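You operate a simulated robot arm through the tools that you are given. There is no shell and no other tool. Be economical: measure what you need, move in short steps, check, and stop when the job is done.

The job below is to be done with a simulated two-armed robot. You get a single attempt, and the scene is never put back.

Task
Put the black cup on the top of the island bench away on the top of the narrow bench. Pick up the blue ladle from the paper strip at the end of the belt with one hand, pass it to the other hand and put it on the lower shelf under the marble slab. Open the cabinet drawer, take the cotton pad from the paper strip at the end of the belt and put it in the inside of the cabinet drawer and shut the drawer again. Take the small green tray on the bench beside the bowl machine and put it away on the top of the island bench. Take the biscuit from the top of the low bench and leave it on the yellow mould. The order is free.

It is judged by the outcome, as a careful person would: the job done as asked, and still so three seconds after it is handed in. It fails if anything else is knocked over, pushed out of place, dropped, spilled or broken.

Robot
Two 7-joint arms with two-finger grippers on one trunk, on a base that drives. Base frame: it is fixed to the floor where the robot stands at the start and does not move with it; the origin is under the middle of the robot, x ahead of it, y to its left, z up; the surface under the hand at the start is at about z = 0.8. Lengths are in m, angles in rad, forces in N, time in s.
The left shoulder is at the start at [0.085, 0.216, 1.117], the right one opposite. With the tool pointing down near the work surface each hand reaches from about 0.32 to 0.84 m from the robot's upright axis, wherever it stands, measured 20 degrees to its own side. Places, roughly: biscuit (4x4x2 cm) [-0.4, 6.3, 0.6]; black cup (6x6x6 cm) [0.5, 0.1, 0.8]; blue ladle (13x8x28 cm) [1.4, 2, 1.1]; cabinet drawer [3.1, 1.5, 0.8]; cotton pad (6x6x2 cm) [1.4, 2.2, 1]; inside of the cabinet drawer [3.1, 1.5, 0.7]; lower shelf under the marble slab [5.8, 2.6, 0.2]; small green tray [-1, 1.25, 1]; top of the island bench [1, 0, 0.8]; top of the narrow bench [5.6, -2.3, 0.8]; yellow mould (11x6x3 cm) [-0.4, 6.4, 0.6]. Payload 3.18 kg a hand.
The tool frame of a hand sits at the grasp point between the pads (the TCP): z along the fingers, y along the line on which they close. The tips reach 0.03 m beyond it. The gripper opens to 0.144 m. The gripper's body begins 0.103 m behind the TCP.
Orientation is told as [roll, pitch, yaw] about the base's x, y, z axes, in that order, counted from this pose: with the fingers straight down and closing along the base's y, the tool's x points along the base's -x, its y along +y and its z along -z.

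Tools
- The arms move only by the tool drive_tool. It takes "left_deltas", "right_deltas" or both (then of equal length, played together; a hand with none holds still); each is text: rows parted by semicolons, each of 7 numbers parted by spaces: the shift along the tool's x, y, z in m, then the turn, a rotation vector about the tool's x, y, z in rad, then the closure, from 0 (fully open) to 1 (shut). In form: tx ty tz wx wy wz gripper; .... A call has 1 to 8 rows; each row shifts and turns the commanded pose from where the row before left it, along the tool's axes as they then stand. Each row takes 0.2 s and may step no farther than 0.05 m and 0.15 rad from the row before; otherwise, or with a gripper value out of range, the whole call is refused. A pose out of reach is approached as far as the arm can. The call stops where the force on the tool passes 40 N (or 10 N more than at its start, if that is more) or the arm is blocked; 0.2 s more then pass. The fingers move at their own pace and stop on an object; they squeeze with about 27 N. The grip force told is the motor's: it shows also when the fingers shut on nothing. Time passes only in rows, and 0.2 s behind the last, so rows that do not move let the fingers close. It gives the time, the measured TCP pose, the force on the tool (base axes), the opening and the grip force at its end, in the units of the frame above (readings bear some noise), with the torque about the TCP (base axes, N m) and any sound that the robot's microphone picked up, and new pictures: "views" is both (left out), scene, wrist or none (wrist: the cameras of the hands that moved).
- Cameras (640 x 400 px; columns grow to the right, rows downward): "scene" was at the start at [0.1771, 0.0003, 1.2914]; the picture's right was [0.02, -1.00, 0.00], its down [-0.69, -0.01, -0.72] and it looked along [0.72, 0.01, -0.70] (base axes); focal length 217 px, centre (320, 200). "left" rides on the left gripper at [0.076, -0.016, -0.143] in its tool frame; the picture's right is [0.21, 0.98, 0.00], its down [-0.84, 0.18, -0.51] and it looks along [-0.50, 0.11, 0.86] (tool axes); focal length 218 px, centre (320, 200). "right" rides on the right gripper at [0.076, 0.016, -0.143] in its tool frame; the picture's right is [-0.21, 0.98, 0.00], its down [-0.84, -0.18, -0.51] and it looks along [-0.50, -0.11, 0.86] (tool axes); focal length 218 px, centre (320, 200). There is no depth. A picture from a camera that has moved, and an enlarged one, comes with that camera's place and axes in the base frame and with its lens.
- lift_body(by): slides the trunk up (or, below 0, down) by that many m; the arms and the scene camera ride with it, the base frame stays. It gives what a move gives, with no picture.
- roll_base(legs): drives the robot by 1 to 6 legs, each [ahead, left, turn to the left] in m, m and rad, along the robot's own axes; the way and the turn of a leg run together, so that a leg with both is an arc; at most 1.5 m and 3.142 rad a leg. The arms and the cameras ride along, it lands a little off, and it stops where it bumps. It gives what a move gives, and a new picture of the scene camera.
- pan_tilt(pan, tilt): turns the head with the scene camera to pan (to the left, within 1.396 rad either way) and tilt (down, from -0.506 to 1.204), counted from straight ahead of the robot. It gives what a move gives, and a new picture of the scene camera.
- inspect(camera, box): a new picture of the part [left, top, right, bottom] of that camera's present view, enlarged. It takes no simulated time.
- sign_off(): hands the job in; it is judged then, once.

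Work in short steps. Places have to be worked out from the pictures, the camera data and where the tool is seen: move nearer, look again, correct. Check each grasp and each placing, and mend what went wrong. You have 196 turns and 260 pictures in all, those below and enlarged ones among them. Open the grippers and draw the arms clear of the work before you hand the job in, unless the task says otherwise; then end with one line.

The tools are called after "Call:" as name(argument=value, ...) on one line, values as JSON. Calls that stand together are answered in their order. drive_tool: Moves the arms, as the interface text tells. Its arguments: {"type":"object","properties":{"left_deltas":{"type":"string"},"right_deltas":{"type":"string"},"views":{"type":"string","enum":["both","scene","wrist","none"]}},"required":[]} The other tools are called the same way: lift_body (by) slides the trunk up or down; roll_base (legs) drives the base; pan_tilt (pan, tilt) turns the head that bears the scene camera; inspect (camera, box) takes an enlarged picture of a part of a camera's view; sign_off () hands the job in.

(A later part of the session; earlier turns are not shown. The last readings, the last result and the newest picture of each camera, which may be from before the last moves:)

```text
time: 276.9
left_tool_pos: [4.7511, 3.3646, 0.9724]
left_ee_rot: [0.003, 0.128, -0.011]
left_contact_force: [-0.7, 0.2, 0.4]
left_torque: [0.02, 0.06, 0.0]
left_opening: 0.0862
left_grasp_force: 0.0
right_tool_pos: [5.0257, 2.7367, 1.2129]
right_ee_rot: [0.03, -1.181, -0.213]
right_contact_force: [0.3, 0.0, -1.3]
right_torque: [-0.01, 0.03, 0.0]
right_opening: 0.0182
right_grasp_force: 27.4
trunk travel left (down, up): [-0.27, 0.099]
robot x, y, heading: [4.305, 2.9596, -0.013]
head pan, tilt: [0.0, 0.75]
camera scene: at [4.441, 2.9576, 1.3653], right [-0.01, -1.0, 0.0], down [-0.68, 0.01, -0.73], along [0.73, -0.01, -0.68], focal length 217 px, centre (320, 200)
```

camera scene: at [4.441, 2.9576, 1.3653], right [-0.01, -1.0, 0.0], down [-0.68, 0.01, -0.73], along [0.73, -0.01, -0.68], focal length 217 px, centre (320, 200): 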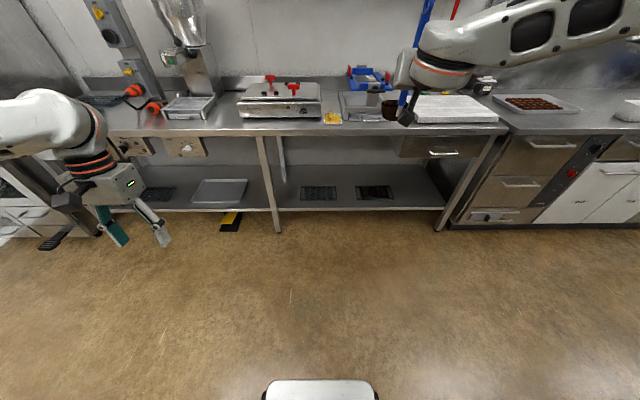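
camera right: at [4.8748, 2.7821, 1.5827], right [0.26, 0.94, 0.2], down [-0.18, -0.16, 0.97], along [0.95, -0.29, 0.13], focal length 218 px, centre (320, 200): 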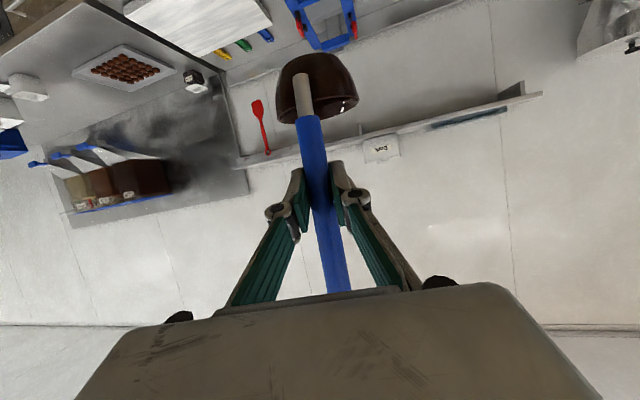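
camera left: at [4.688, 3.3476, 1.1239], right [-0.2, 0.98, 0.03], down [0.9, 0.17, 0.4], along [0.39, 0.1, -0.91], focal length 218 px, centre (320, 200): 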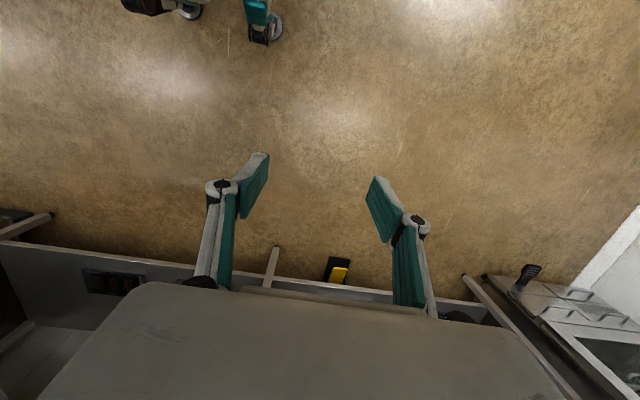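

Good pose. I'll drive so the ladle is above the marble slab, going forward, then right, then forward.

Call:
roll_base(legs=[[0.38, 0, 0.013], [0, -0.487, 0]])

Call:
pan_tilt(pan=-0.3, tilt=0.6)

```text
time: 283.8
left_tool_pos: [5.1242, 2.8732, 0.9715]
left_ee_rot: [0.002, 0.125, 0.0]
left_contact_force: [0.3, 0.4, -1.1]
left_torque: [0.02, -0.02, -0.03]
left_opening: 0.0864
left_grasp_force: 0.1
right_tool_pos: [5.4079, 2.2489, 1.2138]
right_ee_rot: [0.028, -1.181, -0.198]
right_contact_force: [-0.3, 0.7, -1.3]
right_torque: [0.0, 0.02, 0.02]
right_opening: 0.018
right_grasp_force: 27.1
trunk travel left (down, up): [-0.27, 0.099]
robot x, y, heading: [4.6868, 2.4657, 0.006]
head pan, tilt: [0.0, 0.75]
camera scene: at [4.8195, 2.463, 1.3655], right [0.0, -1.0, 0.0], down [-0.68, 0.0, -0.73], along [0.73, 0.0, -0.68], focal length 217 px, centre (320, 200)
```

scene: 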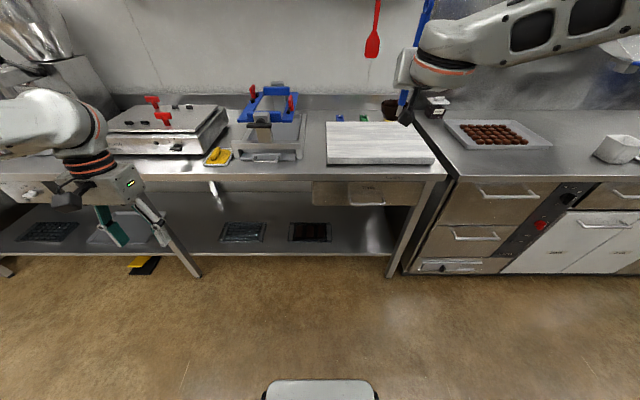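

```text
time: 284.6
left_tool_pos: [5.1231, 2.8736, 0.9734]
left_ee_rot: [0.002, 0.127, 0.003]
left_contact_force: [0.7, -0.6, 0.0]
left_torque: [0.02, 0.0, 0.01]
left_opening: 0.0865
left_grasp_force: 0.1
right_tool_pos: [5.4088, 2.2493, 1.214]
right_ee_rot: [0.027, -1.181, -0.2]
right_contact_force: [0.2, -0.6, -1.9]
right_torque: [-0.01, 0.07, -0.02]
right_opening: 0.018
right_grasp_force: 27.8
trunk travel left (down, up): [-0.27, 0.099]
robot x, y, heading: [4.6851, 2.4622, 0.001]
head pan, tilt: [-0.3, 0.6]
camera scene: at [4.8212, 2.4372, 1.3784], right [-0.29, -0.96, 0.0], down [-0.54, 0.17, -0.82], along [0.79, -0.24, -0.57], focal length 217 px, centre (320, 200)
```

scene: 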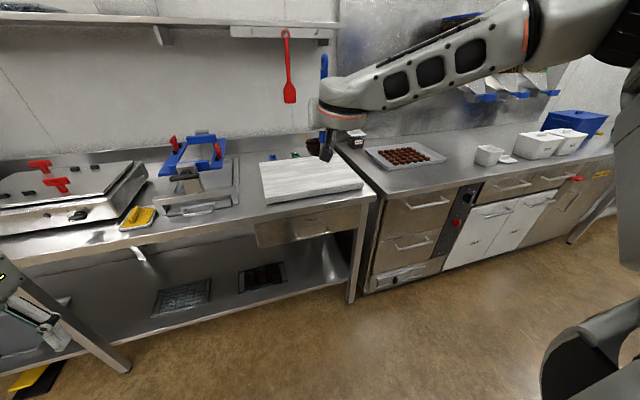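

The slab spans x 5.60 to 5.93 and y 1.98 to 2.43. I'll drive forward so the ladle sits over it.

Call:
roll_base(legs=[[0.27, -0.02, 0]])

Call:
drive_tool(right_deltas="0.037 -0.0006 0.015 0 0 0 1;0.037 -0.0006 0.015 0 0 0 1;0.028 0 0.011 0 0 0 1", views="both")

```text
time: 286.5
left_tool_pos: [5.3943, 2.8523, 0.9712]
left_ee_rot: [0.002, 0.126, 0.0]
left_contact_force: [0.1, 0.5, 0.1]
left_torque: [0.02, 0.0, -0.01]
left_opening: 0.0862
left_grasp_force: 0.1
right_tool_pos: [5.6765, 2.2281, 1.2135]
right_ee_rot: [0.028, -1.181, -0.2]
right_contact_force: [-0.2, 0.1, -1.0]
right_torque: [0.01, 0.06, -0.02]
right_opening: 0.018
right_grasp_force: 26.9
trunk travel left (down, up): [-0.27, 0.099]
robot x, y, heading: [4.95, 2.4444, -0.004]
head pan, tilt: [-0.3, 0.6]
camera scene: at [5.0902, 2.4169, 1.3783], right [-0.3, -0.96, 0.0], down [-0.54, 0.17, -0.82], along [0.79, -0.24, -0.57], focal length 217 px, centre (320, 200)
```

scene: 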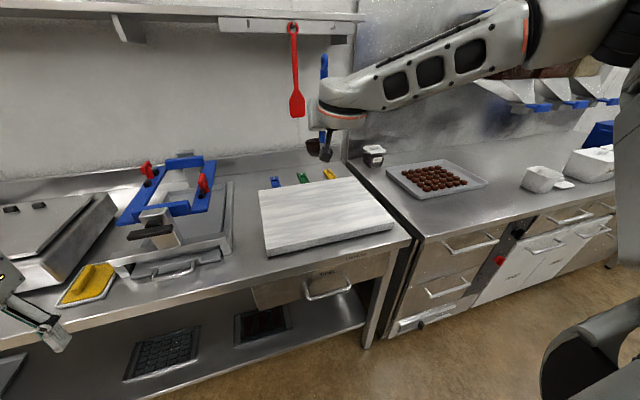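

```text
time: 287.3
left_tool_pos: [5.394, 2.8521, 0.9711]
left_ee_rot: [0.001, 0.124, 0.001]
left_contact_force: [0.5, -0.7, -1.2]
left_torque: [0.03, 0.03, 0.03]
left_opening: 0.0862
left_grasp_force: 0.0
right_tool_pos: [5.6752, 2.2289, 1.1025]
right_ee_rot: [0.026, -1.181, -0.198]
right_contact_force: [-0.4, 0.0, -1.5]
right_torque: [0.03, 0.06, 0.01]
right_opening: 0.0181
right_grasp_force: 26.6
trunk travel left (down, up): [-0.27, 0.099]
robot x, y, heading: [4.9517, 2.4483, -0.001]
head pan, tilt: [-0.3, 0.6]
camera scene: at [5.0898, 2.4171, 1.3783], right [-0.3, -0.96, 0.0], down [-0.54, 0.17, -0.82], along [0.79, -0.24, -0.57], focal length 217 px, centre (320, 200)
camera right: at [5.5205, 2.2725, 1.0875], right [0.25, 0.95, 0.2], down [-0.18, -0.16, 0.97], along [0.95, -0.28, 0.13], focal length 218 px, centre (320, 200)
```

scene: 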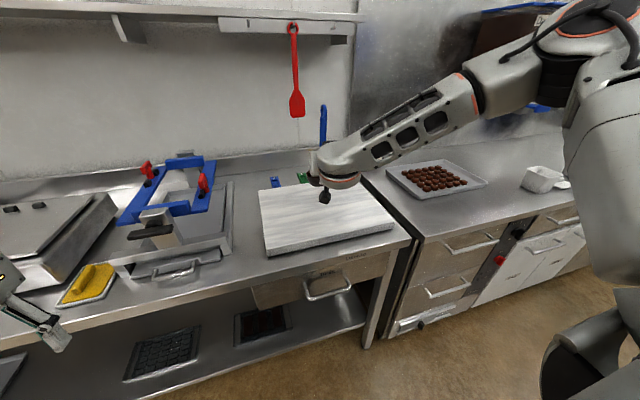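
right: 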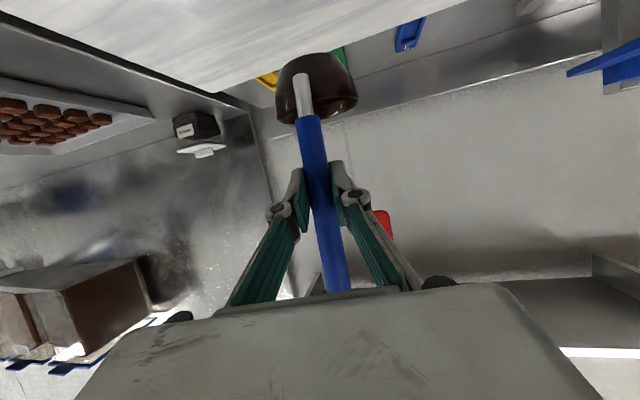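

I'll descend toward the slab and finish in fine steps.

Call:
drive_tool(right_deltas="0.025 0 0.01 0 0 0 1;0.0185 0 0.0075 0 0 0 1;0.0093 0 0.0038 0 0 0 1;0.0046 0 0.0019 0 0 0 1", views="wrist")

Call:
inspect(camera="scene", box=[240, 90, 400, 260])

```text
time: 288.3
left_tool_pos: [5.3935, 2.8526, 0.9715]
left_ee_rot: [0.001, 0.127, 0.0]
left_contact_force: [0.2, 1.1, 0.0]
left_torque: [0.01, 0.01, 0.0]
left_opening: 0.0864
left_grasp_force: 0.1
right_tool_pos: [5.6819, 2.2371, 1.0535]
right_ee_rot: [0.023, -1.176, -0.203]
right_contact_force: [-0.1, -0.1, -2.1]
right_torque: [0.02, 0.08, 0.01]
right_opening: 0.018
right_grasp_force: 26.8
right hand out of reach, approached as far as the arm can: row 2, 3, 4
trunk travel left (down, up): [-0.27, 0.099]
robot x, y, heading: [4.9552, 2.4493, 0.002]
head pan, tilt: [-0.3, 0.6]
camera right: at [5.526, 2.2817, 1.0385], right [0.25, 0.95, 0.2], down [-0.17, -0.16, 0.97], along [0.95, -0.28, 0.12], focal length 218 px, centre (320, 200)
```

right: 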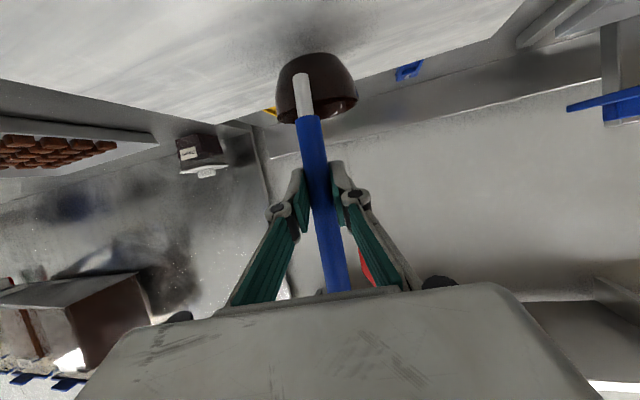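

```text
2.35 times, centred on (320, 175) of scene
camera zoom: at [5.0894, 2.4168, 1.3784], right [-0.3, -0.96, 0.0], down [-0.54, 0.17, -0.82], along [0.79, -0.24, -0.57], focal length 510 px, centre (320, 259)
```

zoom: 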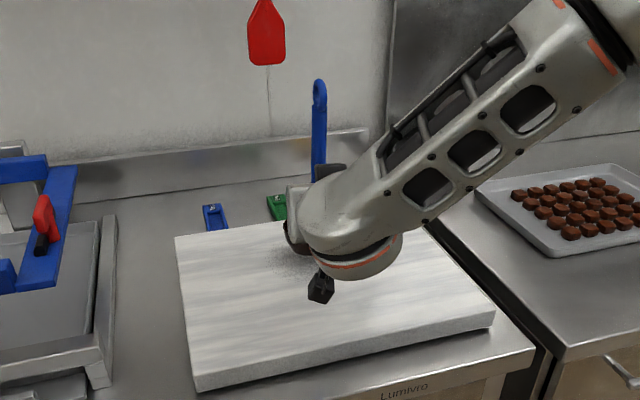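

Close to the slab but the arm is at its limit again, so I'll use the trunk to lower the last couple of centimetres.

Call:
lift_body(by=-0.015)

```text
time: 288.9
left_tool_pos: [5.3929, 2.8527, 0.9569]
left_ee_rot: [0.002, 0.123, 0.002]
left_contact_force: [0.0, -0.3, 0.9]
left_torque: [0.0, 0.0, 0.02]
left_opening: 0.0863
left_grasp_force: 0.1
right_tool_pos: [5.6807, 2.2362, 1.0385]
right_ee_rot: [0.022, -1.174, -0.2]
right_contact_force: [0.0, -0.4, -1.8]
right_torque: [0.0, 0.06, 0.0]
right_opening: 0.018
right_grasp_force: 27.1
trunk travel left (down, up): [-0.255, 0.114]
robot x, y, heading: [4.9499, 2.4436, -0.005]
head pan, tilt: [-0.3, 0.6]
```

Pure translation and no contact yet, so I'll continue in small steps.

Call:
lift_body(by=-0.006)

Call:
lift_body(by=-0.005)

Call:
inspect(camera="right", box=[220, 20, 420, 145])

```text
time: 289.4
left_tool_pos: [5.3938, 2.853, 0.9507]
left_ee_rot: [0.003, 0.128, 0.0]
left_contact_force: [1.1, 0.0, -0.5]
left_torque: [-0.02, 0.04, 0.0]
left_opening: 0.0864
left_grasp_force: 0.1
right_tool_pos: [5.6809, 2.2372, 1.0338]
right_ee_rot: [0.023, -1.176, -0.203]
right_contact_force: [1.1, 0.5, 1.9]
right_torque: [-0.02, -0.42, 0.02]
right_opening: 0.0179
right_grasp_force: 27.0
trunk travel left (down, up): [-0.249, 0.12]
robot x, y, heading: [4.9526, 2.4452, -0.002]
head pan, tilt: [-0.3, 0.6]
```

```text
time: 290.0
left_tool_pos: [5.3931, 2.8534, 0.9461]
left_ee_rot: [0.003, 0.125, 0.0]
left_contact_force: [-0.5, -0.3, -0.2]
left_torque: [0.0, -0.05, -0.04]
left_opening: 0.0862
left_grasp_force: 0.0
right_tool_pos: [5.6796, 2.2375, 1.0294]
right_ee_rot: [0.023, -1.177, -0.205]
right_contact_force: [-5.1, -0.1, 14.5]
right_torque: [0.06, -0.69, 0.02]
right_opening: 0.0177
right_grasp_force: 27.0
trunk travel left (down, up): [-0.244, 0.125]
robot x, y, heading: [4.952, 2.4488, 0.001]
head pan, tilt: [-0.3, 0.6]
```

```text
3.20 times, centred on (320, 82) of right
camera zoom: at [5.5244, 2.2834, 1.0159], right [0.25, 0.95, 0.2], down [-0.18, -0.16, 0.97], along [0.95, -0.28, 0.13], focal length 698 px, centre (320, 576)
```

zoom: 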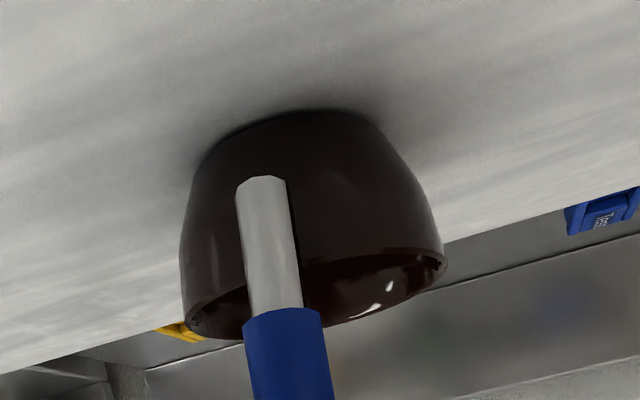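

The bowl is on the slab with the force centred under it. I'll open slowly and see that it stands.

Call:
drive_tool(right_deltas="0 0 0 0 0 0 0.8;0 0 0 0 0 0 0.65;0 0 0 0 0 0 0.65", views="both")

```text
time: 290.8
left_tool_pos: [5.394, 2.8523, 0.9454]
left_ee_rot: [0.002, 0.126, 0.0]
left_contact_force: [-0.7, 1.0, -0.4]
left_torque: [0.01, -0.01, -0.02]
left_opening: 0.0864
left_grasp_force: 0.1
right_tool_pos: [5.6822, 2.2379, 1.0271]
right_ee_rot: [0.022, -1.174, -0.201]
right_contact_force: [-0.9, -0.3, 1.1]
right_torque: [0.01, 0.02, 0.03]
right_opening: 0.0503
right_grasp_force: 0.1
trunk travel left (down, up): [-0.244, 0.125]
robot x, y, heading: [4.9484, 2.4456, -0.003]
head pan, tilt: [-0.3, 0.6]
camera scene: at [5.1013, 2.417, 1.3516], right [-0.3, -0.96, 0.0], down [-0.54, 0.17, -0.83], along [0.79, -0.24, -0.56], focal length 217 px, centre (320, 200)
camera right: at [5.5253, 2.2829, 1.0134], right [0.26, 0.95, 0.2], down [-0.17, -0.16, 0.97], along [0.95, -0.28, 0.12], focal length 218 px, centre (320, 200)
```

scene: 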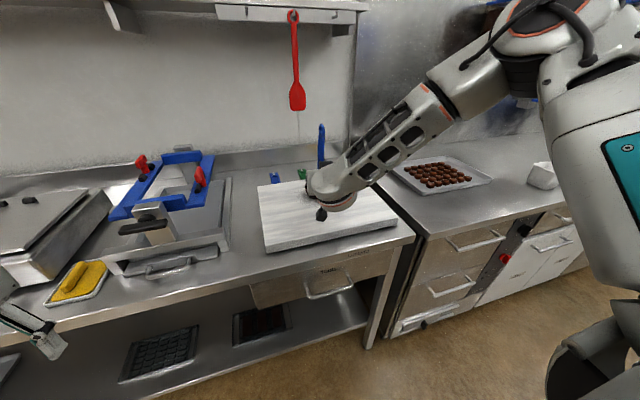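
right: 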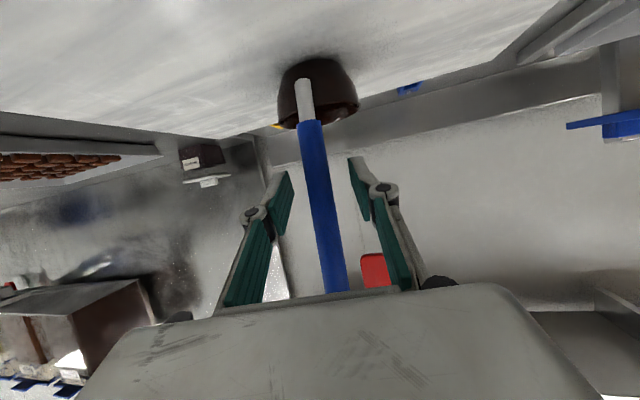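

The ladle stands on its own. I'll back the hand out, raise it and tilt it steeper for a higher regrip.

Call:
drive_tool(right_deltas="0 0 -0.045 0 0 0 0.5;0 0 -0.055 0 0 0 0.5", views="none")

Call:
drive_tool(right_deltas="0 0 -0.045 0 0 0 0.5;0 0 -0.045 0 0 0 0.5;-0.034 0 -0.0142 0 0 0 0.5;-0.034 0 -0.0142 0 0 0 0.5;-0.034 0 -0.0142 0 0 0 0.5;0 0 0 0 0.14 0 0.5;0 0 0 0 0.14 0 0.5;0 0 0 0 0.14 0 0.5", views="both")

```text
refused: row 2 steps farther than a row can; nothing moved
```

```text
time: 292.6
left_tool_pos: [5.393, 2.8514, 0.9454]
left_ee_rot: [0.004, 0.125, 0.001]
left_contact_force: [-0.3, 0.1, 0.1]
left_torque: [-0.02, 0.01, 0.0]
left_opening: 0.0864
left_grasp_force: 0.0
right_tool_pos: [5.5998, 2.2526, 1.1713]
right_ee_rot: [0.012, -0.75, -0.191]
right_contact_force: [-0.7, -1.2, 0.3]
right_torque: [0.02, 0.03, -0.04]
right_opening: 0.0719
right_grasp_force: 0.1
trunk travel left (down, up): [-0.244, 0.125]
robot x, y, heading: [4.9513, 2.4444, 0.001]
head pan, tilt: [-0.3, 0.6]
camera scene: at [5.102, 2.4168, 1.3515], right [-0.3, -0.96, 0.0], down [-0.54, 0.17, -0.82], along [0.79, -0.24, -0.57], focal length 217 px, centre (320, 200)
camera right: at [5.4521, 2.2946, 1.2257], right [0.33, 0.93, 0.15], down [0.23, -0.23, 0.94], along [0.92, -0.27, -0.29], focal length 218 px, centre (320, 200)
```

scene: 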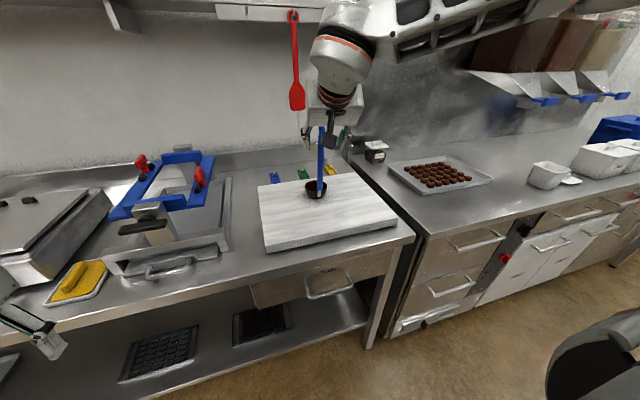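
right: 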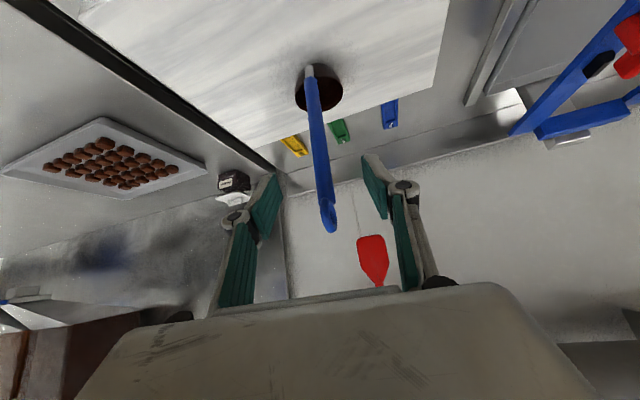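

The handle is centred between the fingers. I'll advance 10 cm along the tool axis and close near the top of the handle.

Call:
drive_tool(right_deltas="-0.004 0 0.045 0 0 0 0.5;-0.004 0 0.045 0 0 0 0.5;0 0 0.01 0 0 0 0.5;0 0 0 0 0 0 1;0 0 0 0 0 0 1;0 0 0 0 0 0 1", views="both")

```text
time: 294.0
left_tool_pos: [5.3934, 2.8531, 0.9464]
left_ee_rot: [0.002, 0.125, 0.0]
left_contact_force: [-0.5, -0.5, -0.1]
left_torque: [0.03, 0.02, 0.0]
left_opening: 0.0865
left_grasp_force: 0.1
right_tool_pos: [5.672, 2.2379, 1.1056]
right_ee_rot: [0.013, -0.755, -0.188]
right_contact_force: [0.8, -0.3, 0.3]
right_torque: [0.07, -0.24, -0.01]
right_opening: 0.0188
right_grasp_force: 27.0
trunk travel left (down, up): [-0.244, 0.125]
robot x, y, heading: [4.9522, 2.4413, 0.003]
head pan, tilt: [-0.3, 0.6]
camera scene: at [5.1014, 2.417, 1.3517], right [-0.3, -0.96, 0.0], down [-0.54, 0.17, -0.83], along [0.79, -0.24, -0.56], focal length 217 px, centre (320, 200)
camera right: at [5.5247, 2.2812, 1.1582], right [0.33, 0.93, 0.15], down [0.23, -0.23, 0.95], along [0.92, -0.27, -0.29], focal length 218 px, centre (320, 200)
```

scene: 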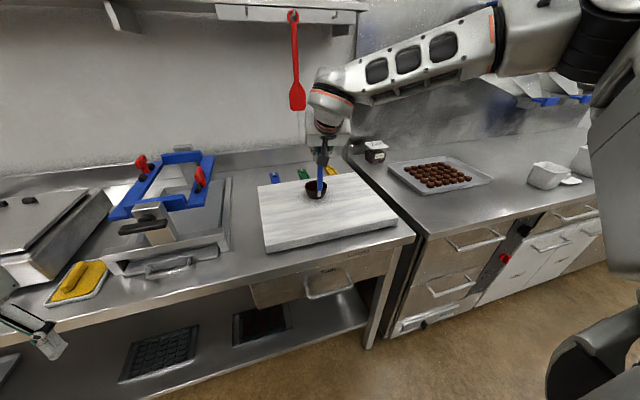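
right: 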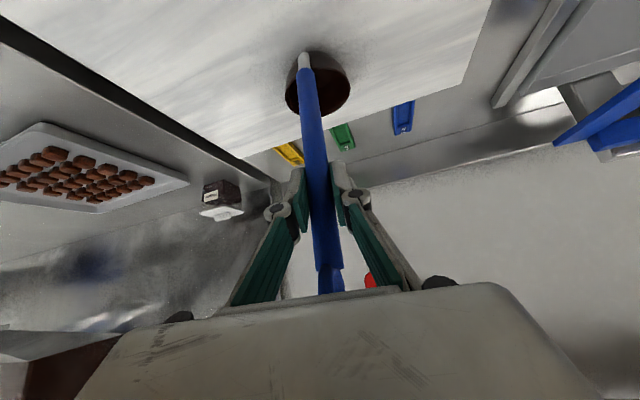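

Regripped at 0.215 m above its base. I'll lift it off the slab, back away, and pre-extend both hands before lowering the trunk.

Call:
drive_tool(right_deltas="-0.0228 0 -0.0243 0 0 0 1;-0.0228 0 -0.0243 0 0 0 1;-0.0228 0 -0.0243 0 0 0 1;-0.015 0 -0.015 0 0 0 1", views="wrist")

Call:
roll_base(legs=[[-0.3, 0.0, 0], [0, 0.35, 0]])

```text
time: 295.0
left_tool_pos: [5.3939, 2.8518, 0.9457]
left_ee_rot: [0.001, 0.125, 0.001]
left_contact_force: [0.4, -0.1, -0.7]
left_torque: [0.0, -0.02, -0.02]
left_opening: 0.0863
left_grasp_force: 0.0
right_tool_pos: [5.6727, 2.2363, 1.2259]
right_ee_rot: [0.011, -0.752, -0.187]
right_contact_force: [-0.8, 0.0, -1.2]
right_torque: [0.04, 0.07, -0.02]
right_opening: 0.0186
right_grasp_force: 27.0
trunk travel left (down, up): [-0.244, 0.125]
robot x, y, heading: [4.9497, 2.4452, 0.002]
head pan, tilt: [-0.3, 0.6]
camera right: at [5.5255, 2.28, 1.2795], right [0.33, 0.93, 0.15], down [0.23, -0.23, 0.94], along [0.92, -0.27, -0.29], focal length 218 px, centre (320, 200)
```

right: 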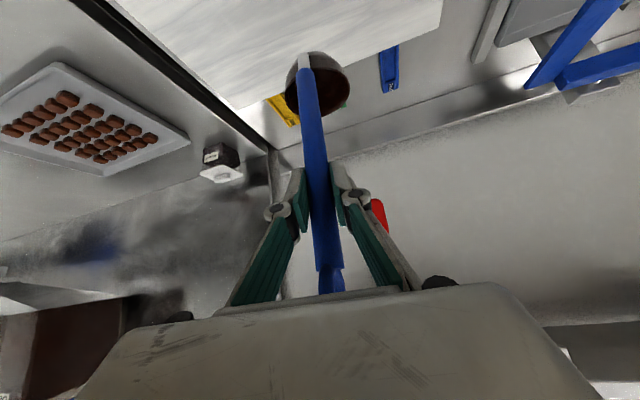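

```text
time: 300.3
left_tool_pos: [5.0936, 3.2036, 0.9455]
left_ee_rot: [0.001, 0.126, -0.001]
left_contact_force: [0.1, 0.0, -0.5]
left_torque: [-0.03, -0.02, -0.01]
left_opening: 0.0863
left_grasp_force: 0.1
right_tool_pos: [5.3724, 2.588, 1.2254]
right_ee_rot: [0.011, -0.751, -0.191]
right_contact_force: [0.5, 1.0, -1.6]
right_torque: [-0.01, 0.04, -0.03]
right_opening: 0.0186
right_grasp_force: 27.4
trunk travel left (down, up): [-0.244, 0.125]
robot x, y, heading: [4.6542, 2.7948, -0.003]
head pan, tilt: [-0.3, 0.6]
camera scene: at [4.8017, 2.7683, 1.3516], right [-0.3, -0.95, 0.0], down [-0.54, 0.17, -0.83], along [0.79, -0.25, -0.56], focal length 217 px, centre (320, 200)
```

scene: 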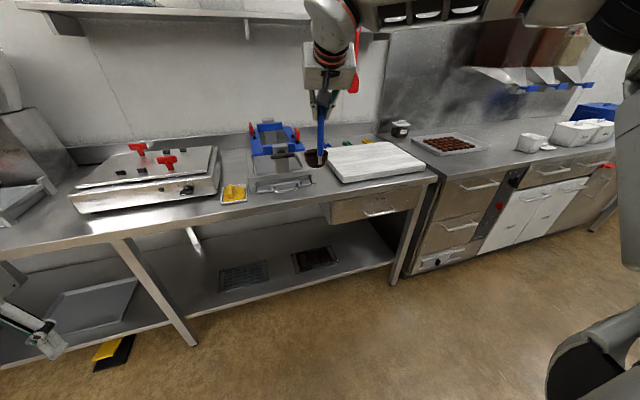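

I'll back off a bit more, extend the hands, and lower the trunk.

Call:
roll_base(legs=[[-0.22, 0.1, 0]])

Call:
drive_tool(right_deltas="0.01 0 0.045 0 0 0 1;0.01 0 0.045 0 0 0 1;0.01 0 0.045 0 0 0 1;0 0 0 0 0 0 1", left_deltas="-0.04 0.02 0 0 -0.03 0 0.4;-0.04 0.02 0 0 -0.03 0 0.4;-0.04 0.03 0 0 -0.03 0 0.4;-0.04 0.03 0 0 -0.03 0 0.4", views="none")

Call:
lift_body(by=-0.14)

```text
time: 302.1
left_tool_pos: [4.8761, 3.3034, 0.9458]
left_ee_rot: [0.002, 0.126, -0.004]
left_contact_force: [0.1, -0.1, 0.1]
left_torque: [-0.02, -0.03, 0.03]
left_opening: 0.0864
left_grasp_force: 0.0
right_tool_pos: [5.1533, 2.685, 1.2261]
right_ee_rot: [0.01, -0.751, -0.193]
right_contact_force: [-0.6, 0.1, -1.6]
right_torque: [-0.01, 0.06, -0.02]
right_opening: 0.0186
right_grasp_force: 27.0
trunk travel left (down, up): [-0.244, 0.125]
robot x, y, heading: [4.4371, 2.8968, -0.004]
head pan, tilt: [-0.3, 0.6]
camera scene: at [4.5818, 2.8677, 1.3517], right [-0.3, -0.95, 0.0], down [-0.54, 0.17, -0.83], along [0.79, -0.25, -0.56], focal length 217 px, centre (320, 200)
```

scene: 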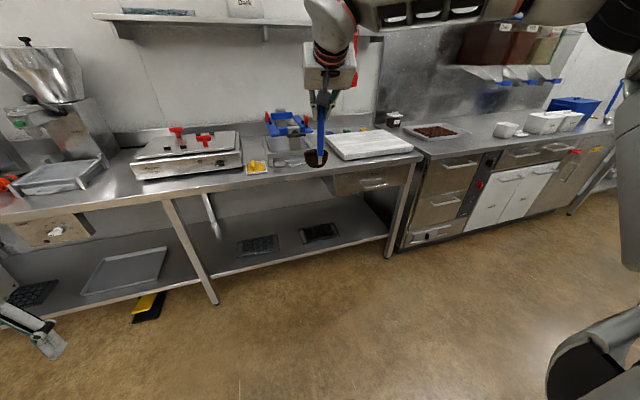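

```text
time: 303.1
left_tool_pos: [5.0354, 3.4023, 0.9345]
left_ee_rot: [0.002, 0.004, -0.005]
left_contact_force: [-0.4, -0.1, -0.5]
left_torque: [-0.02, -0.03, -0.01]
left_opening: 0.0864
left_grasp_force: 0.0
right_tool_pos: [5.2228, 2.6727, 1.1074]
right_ee_rot: [0.013, -0.754, -0.192]
right_contact_force: [-0.7, 0.5, -1.3]
right_torque: [0.01, 0.1, -0.01]
right_opening: 0.0185
right_grasp_force: 27.0
trunk travel left (down, up): [-0.244, 0.125]
robot x, y, heading: [4.4299, 2.8953, -0.006]
head pan, tilt: [-0.3, 0.6]
```

```text
time: 304.7
left_tool_pos: [5.035, 3.4017, 0.7959]
left_ee_rot: [0.003, 0.003, -0.003]
left_contact_force: [0.0, 0.0, 0.8]
left_torque: [0.01, -0.03, 0.04]
left_opening: 0.0866
left_grasp_force: 0.0
right_tool_pos: [5.2222, 2.6732, 0.9713]
right_ee_rot: [0.013, -0.759, -0.195]
right_contact_force: [-0.8, -0.4, -1.0]
right_torque: [0.01, 0.07, 0.02]
right_opening: 0.0185
right_grasp_force: 27.9
trunk travel left (down, up): [-0.104, 0.265]
robot x, y, heading: [4.4353, 2.8942, -0.001]
head pan, tilt: [-0.3, 0.6]
```

The hand held its pose. I'll finish lowering the trunk, then bring the hand down.

Call:
lift_body(by=-0.1)

Call:
drive_tool(right_deltas="0.029 0 0.031 0 0 0 1;0.029 0 0.031 0 0 0 1;0.029 0 0.031 0 0 0 1;0.029 0 0.031 0 0 0 1;0.029 0 0.031 0 0 0 1;0.029 0 0.031 0 0 0 1;0.029 0 0.031 0 0 0 1", views="both")

```text
time: 306.1
left_tool_pos: [5.0368, 3.3998, 0.6951]
left_ee_rot: [0.0, 0.001, -0.003]
left_contact_force: [-0.6, 0.2, 0.2]
left_torque: [-0.03, -0.04, 0.01]
left_opening: 0.0866
left_grasp_force: 0.1
right_tool_pos: [5.2228, 2.6735, 0.8695]
right_ee_rot: [0.012, -0.756, -0.19]
right_contact_force: [-0.7, 0.4, -1.0]
right_torque: [0.02, 0.1, -0.02]
right_opening: 0.0188
right_grasp_force: 26.5
trunk travel left (down, up): [-0.004, 0.365]
robot x, y, heading: [4.4364, 2.896, -0.003]
head pan, tilt: [-0.3, 0.6]
```

```text
time: 307.7
left_tool_pos: [5.0367, 3.4024, 0.6918]
left_ee_rot: [0.002, 0.006, -0.003]
left_contact_force: [-0.2, -0.5, -0.7]
left_torque: [-0.01, 0.01, 0.01]
left_opening: 0.0862
left_grasp_force: 0.0
right_tool_pos: [5.2238, 2.6771, 0.5683]
right_ee_rot: [0.012, -0.753, -0.193]
right_contact_force: [-0.9, -0.1, -0.8]
right_torque: [-0.01, 0.06, 0.01]
right_opening: 0.0187
right_grasp_force: 26.5
trunk travel left (down, up): [-0.004, 0.365]
robot x, y, heading: [4.4377, 2.8944, -0.003]
head pan, tilt: [-0.3, 0.6]
camera scene: at [4.8051, 2.8667, 1.0642], right [-0.3, -0.95, 0.0], down [-0.54, 0.17, -0.82], along [0.79, -0.25, -0.57], focal length 217 px, centre (320, 200)
camera right: at [5.0761, 2.7196, 0.6214], right [0.33, 0.93, 0.15], down [0.23, -0.23, 0.94], along [0.92, -0.28, -0.29], focal length 218 px, centre (320, 200)
```

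scene: 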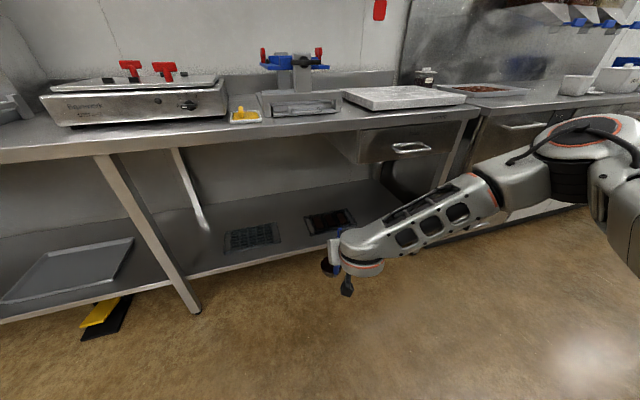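
right: 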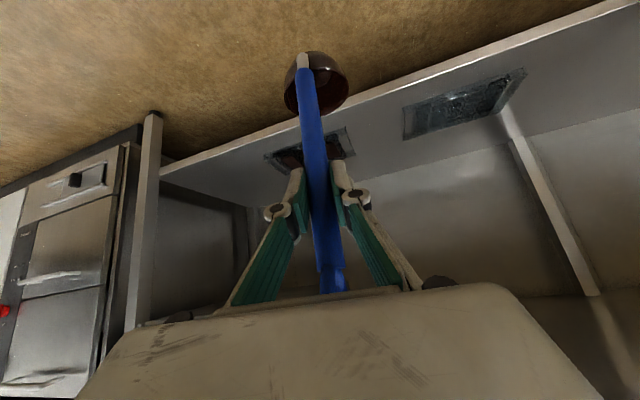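

Perfect, the low pose works. Under the slab there's a drawer, so I'll use the open gap between the two trays (y≈2.735). I'll lower further and drive closer.

Call:
drive_tool(right_deltas="0.029 0 0.031 0 0 0 1;0.029 0 0.031 0 0 0 1;0.005 0 0.0055 0 0 0 1", views="none")

Call:
roll_base(legs=[[0.22, 0.058, 0]])

Call:
inspect(camera="right", box=[0, 0, 640, 400])

```text
time: 308.5
left_tool_pos: [5.0351, 3.4009, 0.6932]
left_ee_rot: [0.003, 0.004, -0.005]
left_contact_force: [0.9, 0.0, -0.2]
left_torque: [-0.02, -0.02, -0.03]
left_opening: 0.0863
left_grasp_force: 0.0
right_tool_pos: [5.227, 2.6781, 0.4811]
right_ee_rot: [0.006, -0.746, -0.191]
right_contact_force: [0.2, 0.8, -1.7]
right_torque: [0.0, 0.07, -0.06]
right_opening: 0.0188
right_grasp_force: 27.7
trunk travel left (down, up): [-0.004, 0.365]
robot x, y, heading: [4.4334, 2.893, -0.003]
head pan, tilt: [-0.3, 0.6]
```

```text
time: 310.2
left_tool_pos: [5.2539, 3.4599, 0.6929]
left_ee_rot: [0.001, 0.004, -0.004]
left_contact_force: [-0.2, -0.4, -0.2]
left_torque: [-0.02, 0.02, 0.0]
left_opening: 0.0862
left_grasp_force: 0.2
right_tool_pos: [5.4456, 2.735, 0.4781]
right_ee_rot: [0.005, -0.742, -0.192]
right_contact_force: [0.2, -0.3, -2.4]
right_torque: [-0.01, 0.04, -0.03]
right_opening: 0.0186
right_grasp_force: 27.1
trunk travel left (down, up): [-0.004, 0.365]
robot x, y, heading: [4.6555, 2.9583, -0.002]
head pan, tilt: [-0.3, 0.6]
camera scene: at [5.0237, 2.9239, 1.0642], right [-0.3, -0.95, 0.0], down [-0.54, 0.17, -0.82], along [0.79, -0.25, -0.57], focal length 217 px, centre (320, 200)
```

scene: 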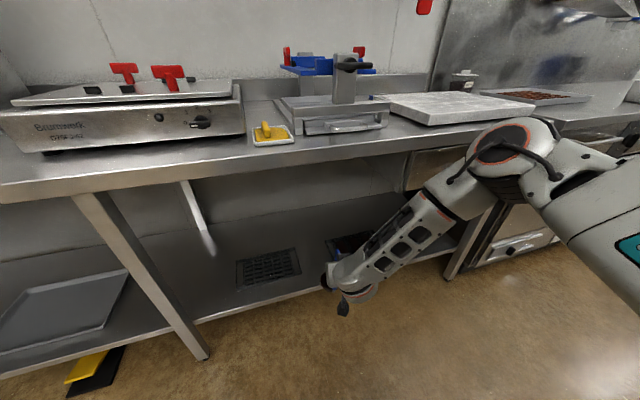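

```text
1.00 times, centred on (320, 200) of right (not enlarged: the box is as wide or as high as the picture)
camera zoom: at [5.2981, 2.7794, 0.5333], right [0.33, 0.93, 0.15], down [0.24, -0.23, 0.94], along [0.91, -0.28, -0.3], focal length 218 px, centre (320, 200)
```

zoom: 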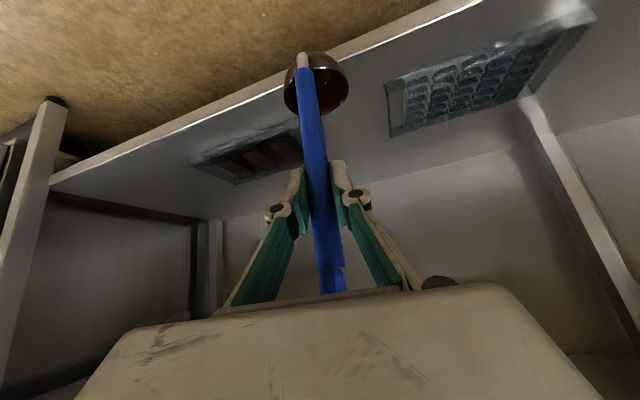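

I'll raise 3 cm for lip clearance, then drive forward 0.18 m.

Call:
drive_tool(right_deltas="-0.02 0 -0.022 0 0 0 1;0 0 0 0 0 0 1", views="none")

Call:
roll_base(legs=[[0.185, 0.0, 0]])

Call:
inspect(camera="right", box=[0, 0, 640, 400])

```text
time: 310.8
left_tool_pos: [5.2541, 3.459, 0.6926]
left_ee_rot: [0.002, 0.006, -0.003]
left_contact_force: [-0.2, 0.6, 0.9]
left_torque: [0.01, 0.04, 0.0]
left_opening: 0.0864
left_grasp_force: 0.0
right_tool_pos: [5.4455, 2.7357, 0.5092]
right_ee_rot: [0.005, -0.744, -0.192]
right_contact_force: [-0.4, 0.5, -0.8]
right_torque: [0.02, 0.08, 0.01]
right_opening: 0.0187
right_grasp_force: 26.5
trunk travel left (down, up): [-0.004, 0.365]
robot x, y, heading: [4.6537, 2.9519, -0.006]
head pan, tilt: [-0.3, 0.6]
```

```text
time: 312.4
left_tool_pos: [5.4368, 3.4586, 0.6924]
left_ee_rot: [0.0, 0.009, -0.004]
left_contact_force: [-0.1, 0.2, -0.6]
left_torque: [0.04, 0.01, 0.03]
left_opening: 0.0863
left_grasp_force: 0.1
right_tool_pos: [5.6289, 2.7344, 0.5079]
right_ee_rot: [0.007, -0.744, -0.19]
right_contact_force: [0.3, -0.9, -1.1]
right_torque: [-0.02, 0.09, 0.05]
right_opening: 0.0185
right_grasp_force: 26.3
trunk travel left (down, up): [-0.004, 0.365]
robot x, y, heading: [4.8381, 2.9525, -0.008]
head pan, tilt: [-0.3, 0.6]
stopped in leg 1: the force on the tool passed its limit at 76 N (the readings are from after the stop); the commanded pose is now the measured one
camera scene: at [5.2075, 2.9232, 1.0643], right [-0.3, -0.95, 0.0], down [-0.54, 0.17, -0.82], along [0.79, -0.25, -0.57], focal length 217 px, centre (320, 200)
```

scene: 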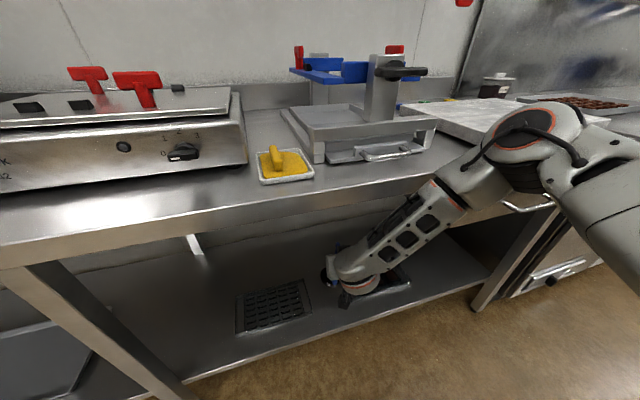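

```text
1.00 times, centred on (320, 200) of right (not enlarged: the box is as wide or as high as the picture)
camera zoom: at [5.4826, 2.7785, 0.563], right [0.33, 0.93, 0.15], down [0.24, -0.23, 0.94], along [0.91, -0.28, -0.3], focal length 218 px, centre (320, 200)
```

zoom: 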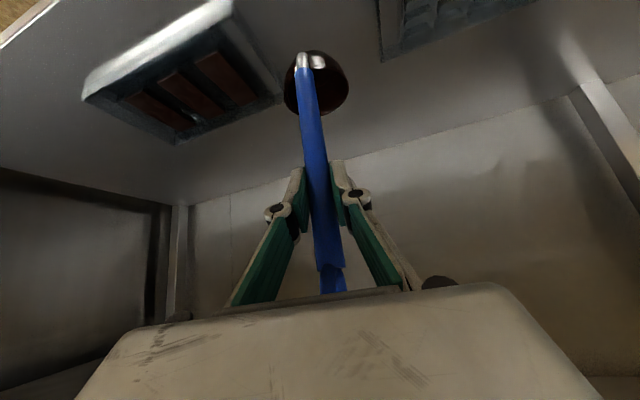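

The drive stopped at the intended spot after a brief contact, and residual force is now zero. The bowl is above the tray gap, so I'll shift 1 cm left and lower.

Call:
drive_tool(right_deltas="0 0.012 0 0 0 0 1;0.0206 0 0.0218 0 0 0 1;0.0137 0 0.0146 0 0 0 1", views="wrist")

Call:
inspect(camera="scene", box=[220, 160, 480, 330])

```text
time: 313.2
left_tool_pos: [5.4363, 3.4581, 0.6929]
left_ee_rot: [0.001, 0.012, -0.003]
left_contact_force: [0.2, 0.5, -0.5]
left_torque: [0.02, 0.0, -0.01]
left_opening: 0.0863
left_grasp_force: 0.2
right_tool_pos: [5.6324, 2.7471, 0.4578]
right_ee_rot: [0.005, -0.743, -0.191]
right_contact_force: [1.0, 0.1, -1.5]
right_torque: [-0.03, 0.06, -0.01]
right_opening: 0.0187
right_grasp_force: 27.1
trunk travel left (down, up): [-0.004, 0.365]
robot x, y, heading: [4.8386, 2.955, -0.001]
head pan, tilt: [-0.3, 0.6]
camera right: at [5.4848, 2.7909, 0.5122], right [0.33, 0.93, 0.14], down [0.24, -0.23, 0.94], along [0.91, -0.28, -0.3], focal length 218 px, centre (320, 200)
```

right: 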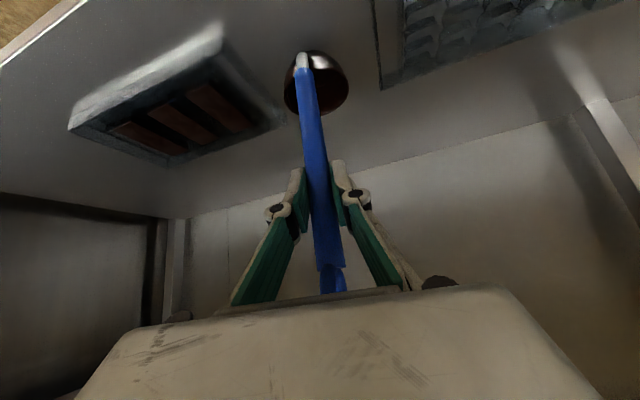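

```text
2.35 times, centred on (350, 245) of scene
camera zoom: at [5.2077, 2.9231, 1.0642], right [-0.3, -0.95, 0.0], down [-0.54, 0.17, -0.82], along [0.79, -0.25, -0.57], focal length 510 px, centre (249, 94)
```

zoom: 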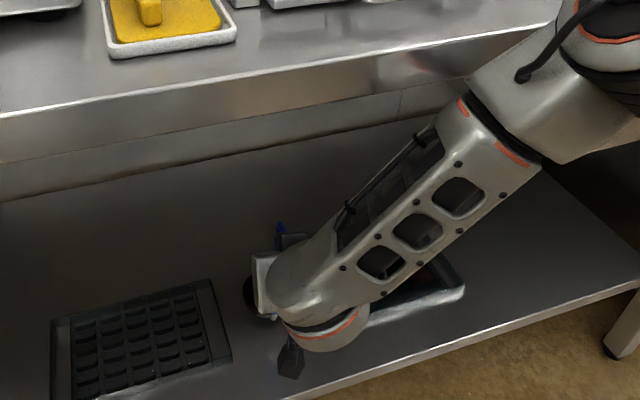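

The spot is clear on both sides. I'll lower gently to contact.

Call:
drive_tool(right_deltas="0.0103 0 0.0109 0 0 0 1;0.0069 0 0.0073 0 0 0 1;0.0035 0 0.0037 0 0 0 1;0.0035 0 0.0037 0 0 0 1", views="none")

```text
time: 314.2
left_tool_pos: [5.4351, 3.4583, 0.6941]
left_ee_rot: [0.0, 0.006, -0.004]
left_contact_force: [0.6, 0.3, -0.2]
left_torque: [0.01, 0.04, -0.01]
left_opening: 0.0866
left_grasp_force: 0.1
right_tool_pos: [5.6383, 2.7503, 0.43]
right_ee_rot: [0.002, -0.741, -0.193]
right_contact_force: [-2.6, -1.4, 19.6]
right_torque: [-0.13, -0.23, -0.04]
right_opening: 0.0186
right_grasp_force: 27.0
right hand out of reach, approached as far as the arm can: row 2, 4
trunk travel left (down, up): [-0.004, 0.365]
robot x, y, heading: [4.8373, 2.9516, -0.004]
head pan, tilt: [-0.3, 0.6]
```

Contact is made. I'll open slowly and watch the ladle.

Call:
drive_tool(right_deltas="-0.001 0 -0.001 0 0 0 0.85;0 0 0 0 0 0 0.75;0 0 0 0 0 0 0.6;0 0 0 0 0 0 0.6", views="wrist")

```text
time: 315.2
left_tool_pos: [5.4366, 3.4578, 0.6926]
left_ee_rot: [0.002, 0.008, -0.005]
left_contact_force: [-0.6, 0.4, 1.1]
left_torque: [0.04, -0.01, 0.01]
left_opening: 0.0864
left_grasp_force: 0.1
right_tool_pos: [5.6361, 2.7516, 0.4277]
right_ee_rot: [0.003, -0.736, -0.191]
right_contact_force: [0.9, 0.8, 0.4]
right_torque: [0.0, 0.01, 0.02]
right_opening: 0.0574
right_grasp_force: 0.0
trunk travel left (down, up): [-0.004, 0.365]
robot x, y, heading: [4.8341, 2.9506, -0.004]
head pan, tilt: [-0.3, 0.6]
camera right: at [5.4902, 2.7957, 0.4828], right [0.34, 0.93, 0.14], down [0.24, -0.23, 0.94], along [0.91, -0.28, -0.3], focal length 218 px, centre (320, 200)
```

right: 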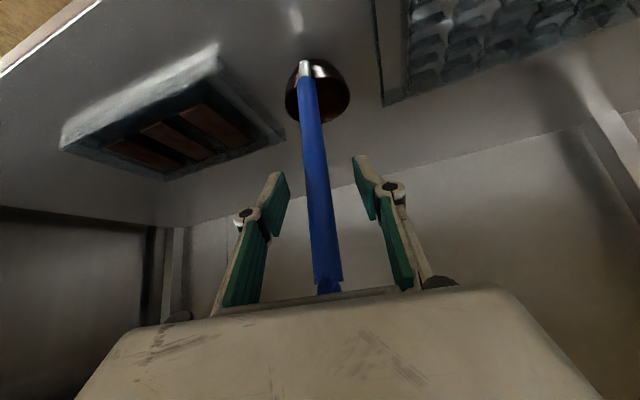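

The ladle stands free. I'll drive straight back so the fingers slide off the handle.

Call:
roll_base(legs=[[-0.4, 0, 0]])

Call:
inspect(camera="scene", box=[200, 130, 440, 330])

```text
time: 317.7
left_tool_pos: [5.0399, 3.4567, 0.6936]
left_ee_rot: [0.001, 0.009, -0.007]
left_contact_force: [-0.5, 0.1, -0.5]
left_torque: [-0.02, 0.01, 0.04]
left_opening: 0.0865
left_grasp_force: 0.0
right_tool_pos: [5.2376, 2.7504, 0.427]
right_ee_rot: [0.002, -0.738, -0.195]
right_contact_force: [-0.4, -0.2, 0.1]
right_torque: [-0.03, 0.0, -0.01]
right_opening: 0.0577
right_grasp_force: 0.1
trunk travel left (down, up): [-0.004, 0.365]
robot x, y, heading: [4.4394, 2.9595, -0.009]
head pan, tilt: [-0.3, 0.6]
camera scene: at [4.8089, 2.9237, 1.0645], right [-0.3, -0.95, 0.0], down [-0.54, 0.17, -0.83], along [0.79, -0.25, -0.56], focal length 217 px, centre (320, 200)
```

scene: 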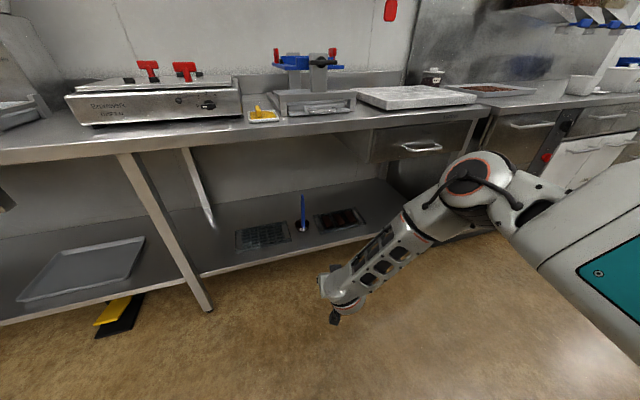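

```text
2.00 times, centred on (320, 230) of scene
camera zoom: at [4.8089, 2.9237, 1.0645], right [-0.3, -0.95, 0.0], down [-0.54, 0.17, -0.83], along [0.79, -0.25, -0.56], focal length 433 px, centre (320, 140)
```

zoom: 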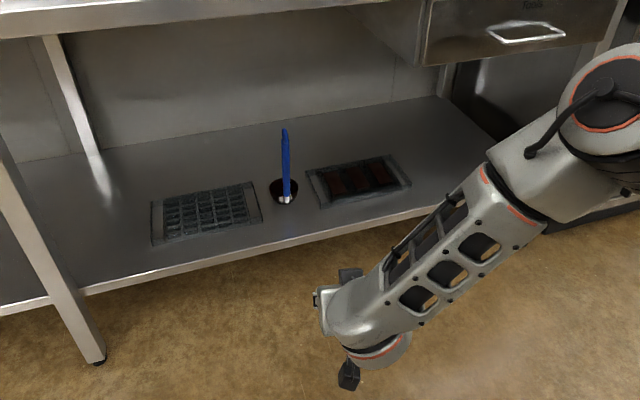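

The ladle stands on the lower shelf. I'll raise the right hand, then the trunk.

Call:
drive_tool(right_deltas="-0.0275 0 -0.0295 0 0 0 0.2;-0.0275 0 -0.0295 0 0 0 0.2;-0.0275 0 -0.0295 0 0 0 0.2;-0.0275 0 -0.0295 0 0 0 0.2;-0.0275 0 -0.0295 0 0 0 0.2;-0.0275 0 -0.0295 0 0 0 0.2;-0.0275 0 -0.0295 0 0 0 0.2;-0.0275 0 -0.0295 0 0 0 0.2", views="none")

Call:
lift_body(by=0.3)

```text
time: 319.5
left_tool_pos: [5.041, 3.4573, 0.6943]
left_ee_rot: [0.001, 0.009, -0.007]
left_contact_force: [-0.4, -1.0, -0.2]
left_torque: [0.04, -0.05, -0.01]
left_opening: 0.0866
left_grasp_force: 0.1
right_tool_pos: [5.2424, 2.748, 0.7507]
right_ee_rot: [-0.002, -0.736, -0.197]
right_contact_force: [0.5, 0.0, -0.3]
right_torque: [-0.02, -0.01, -0.02]
right_opening: 0.1151
right_grasp_force: 0.1
trunk travel left (down, up): [-0.004, 0.365]
robot x, y, heading: [4.44, 2.9513, -0.003]
head pan, tilt: [-0.3, 0.6]
```

```text
time: 322.5
left_tool_pos: [5.0399, 3.4578, 0.9919]
left_ee_rot: [0.002, 0.009, -0.01]
left_contact_force: [0.4, -0.8, -0.6]
left_torque: [-0.02, 0.02, 0.02]
left_opening: 0.0867
left_grasp_force: 0.0
right_tool_pos: [5.2413, 2.7482, 1.0488]
right_ee_rot: [-0.001, -0.736, -0.196]
right_contact_force: [0.7, -0.1, -0.4]
right_torque: [0.02, 0.04, 0.01]
right_opening: 0.1151
right_grasp_force: 0.0
trunk travel left (down, up): [-0.304, 0.065]
robot x, y, heading: [4.4396, 2.9551, -0.007]
head pan, tilt: [-0.3, 0.6]
```

I'll bring both hands back to the tucked, tool-down carry pose.

Call:
drive_tool(right_deltas="0 0 0 0 0.147 0 0;0 0 0 0 0.147 0 0;0 0 0 0 0.147 0 0;0 0 0 0 0.147 0 0;0 0 0 0 0.147 0 0;0 0 0 0 0 -0.1 0;0 0 0 0 0 -0.09 0;0.045 0 0 0 0 0 0", left_deltas="0.03 0 -0.03 0 0 0 0;0.03 0 -0.03 0 0 0 0;0.03 -0.02 -0.03 0 0 0 0;0.03 -0.02 -0.03 0 0 0 0;0.03 -0.02 -0.03 0 0 0 0;0.03 -0.02 -0.03 0 0 0 0;0 0 0 0 0 0 0;0 0 0 0 0 0 0", views="none")

Call:
drive_tool(right_deltas="0.045 0.01 -0.015 0 0 0 0;0.045 0.01 -0.02 0 0 0 0;0.045 0.01 -0.02 0 0 0 0;0.045 0.01 -0.02 0 0 0 0;0.045 0.01 -0.02 0 0 0 0;0.045 0.01 -0.02 0 0 0 0;0.04 0.01 -0.02 0 0 0 0;0.02 0.01 -0.01 0 0 0 0", views="scene")

```text
time: 324.3
left_tool_pos: [4.8596, 3.3767, 1.1749]
left_ee_rot: [0.001, 0.007, -0.009]
left_contact_force: [-0.2, -0.2, 1.2]
left_torque: [0.04, -0.04, 0.03]
left_opening: 0.1438
left_grasp_force: 0.2
right_tool_pos: [5.1491, 2.7554, 1.0427]
right_ee_rot: [0.004, -0.147, -0.178]
right_contact_force: [-1.0, -0.6, 0.8]
right_torque: [0.05, -0.08, -0.02]
right_opening: 0.1439
right_grasp_force: 0.2
right hand out of reach, approached as far as the arm can: row 4, 5, 6, 7
trunk travel left (down, up): [-0.304, 0.065]
robot x, y, heading: [4.4363, 2.9529, -0.006]
head pan, tilt: [-0.3, 0.6]
```

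```text
refused: row 2 steps farther than a row can; nothing moved
```

Retrying with shorter steps.

Call:
drive_tool(right_deltas="0.041 0.012 -0.02 0 0 0 0;0.041 0.012 -0.02 0 0.07 0 0;0.041 0.012 -0.02 0 0.07 0 0;0.041 0.012 -0.02 0 0 -0.085 0;0.041 0.012 -0.02 0 0 -0.085 0;0.041 0.012 -0.02 0 0 0 0;0.03 0.012 -0.02 0 0 0 0", views="scene")

```text
time: 325.9
left_tool_pos: [4.8611, 3.3793, 1.1748]
left_ee_rot: [0.0, 0.009, -0.009]
left_contact_force: [0.0, 0.5, -0.5]
left_torque: [0.0, -0.02, 0.01]
left_opening: 0.144
left_grasp_force: 0.0
right_tool_pos: [4.8784, 2.875, 1.1644]
right_ee_rot: [-0.001, -0.006, -0.006]
right_contact_force: [0.2, -0.7, 0.1]
right_torque: [-0.03, -0.01, 0.01]
right_opening: 0.1441
right_grasp_force: 0.1
trunk travel left (down, up): [-0.304, 0.065]
robot x, y, heading: [4.4376, 2.9535, -0.008]
head pan, tilt: [-0.3, 0.6]
camera scene: at [4.5644, 2.9259, 1.4134], right [-0.3, -0.95, 0.0], down [-0.54, 0.17, -0.83], along [0.79, -0.25, -0.56], focal length 217 px, centre (320, 200)
```

scene: 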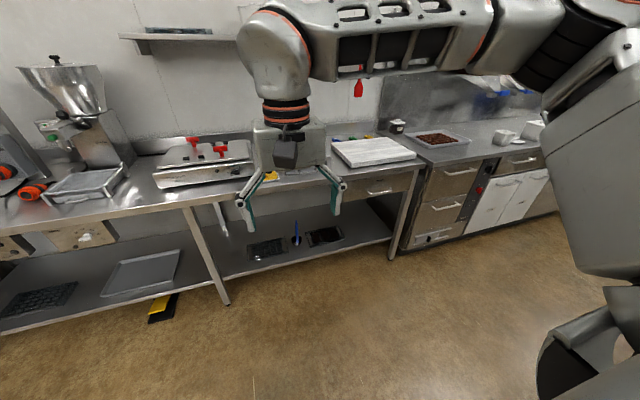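

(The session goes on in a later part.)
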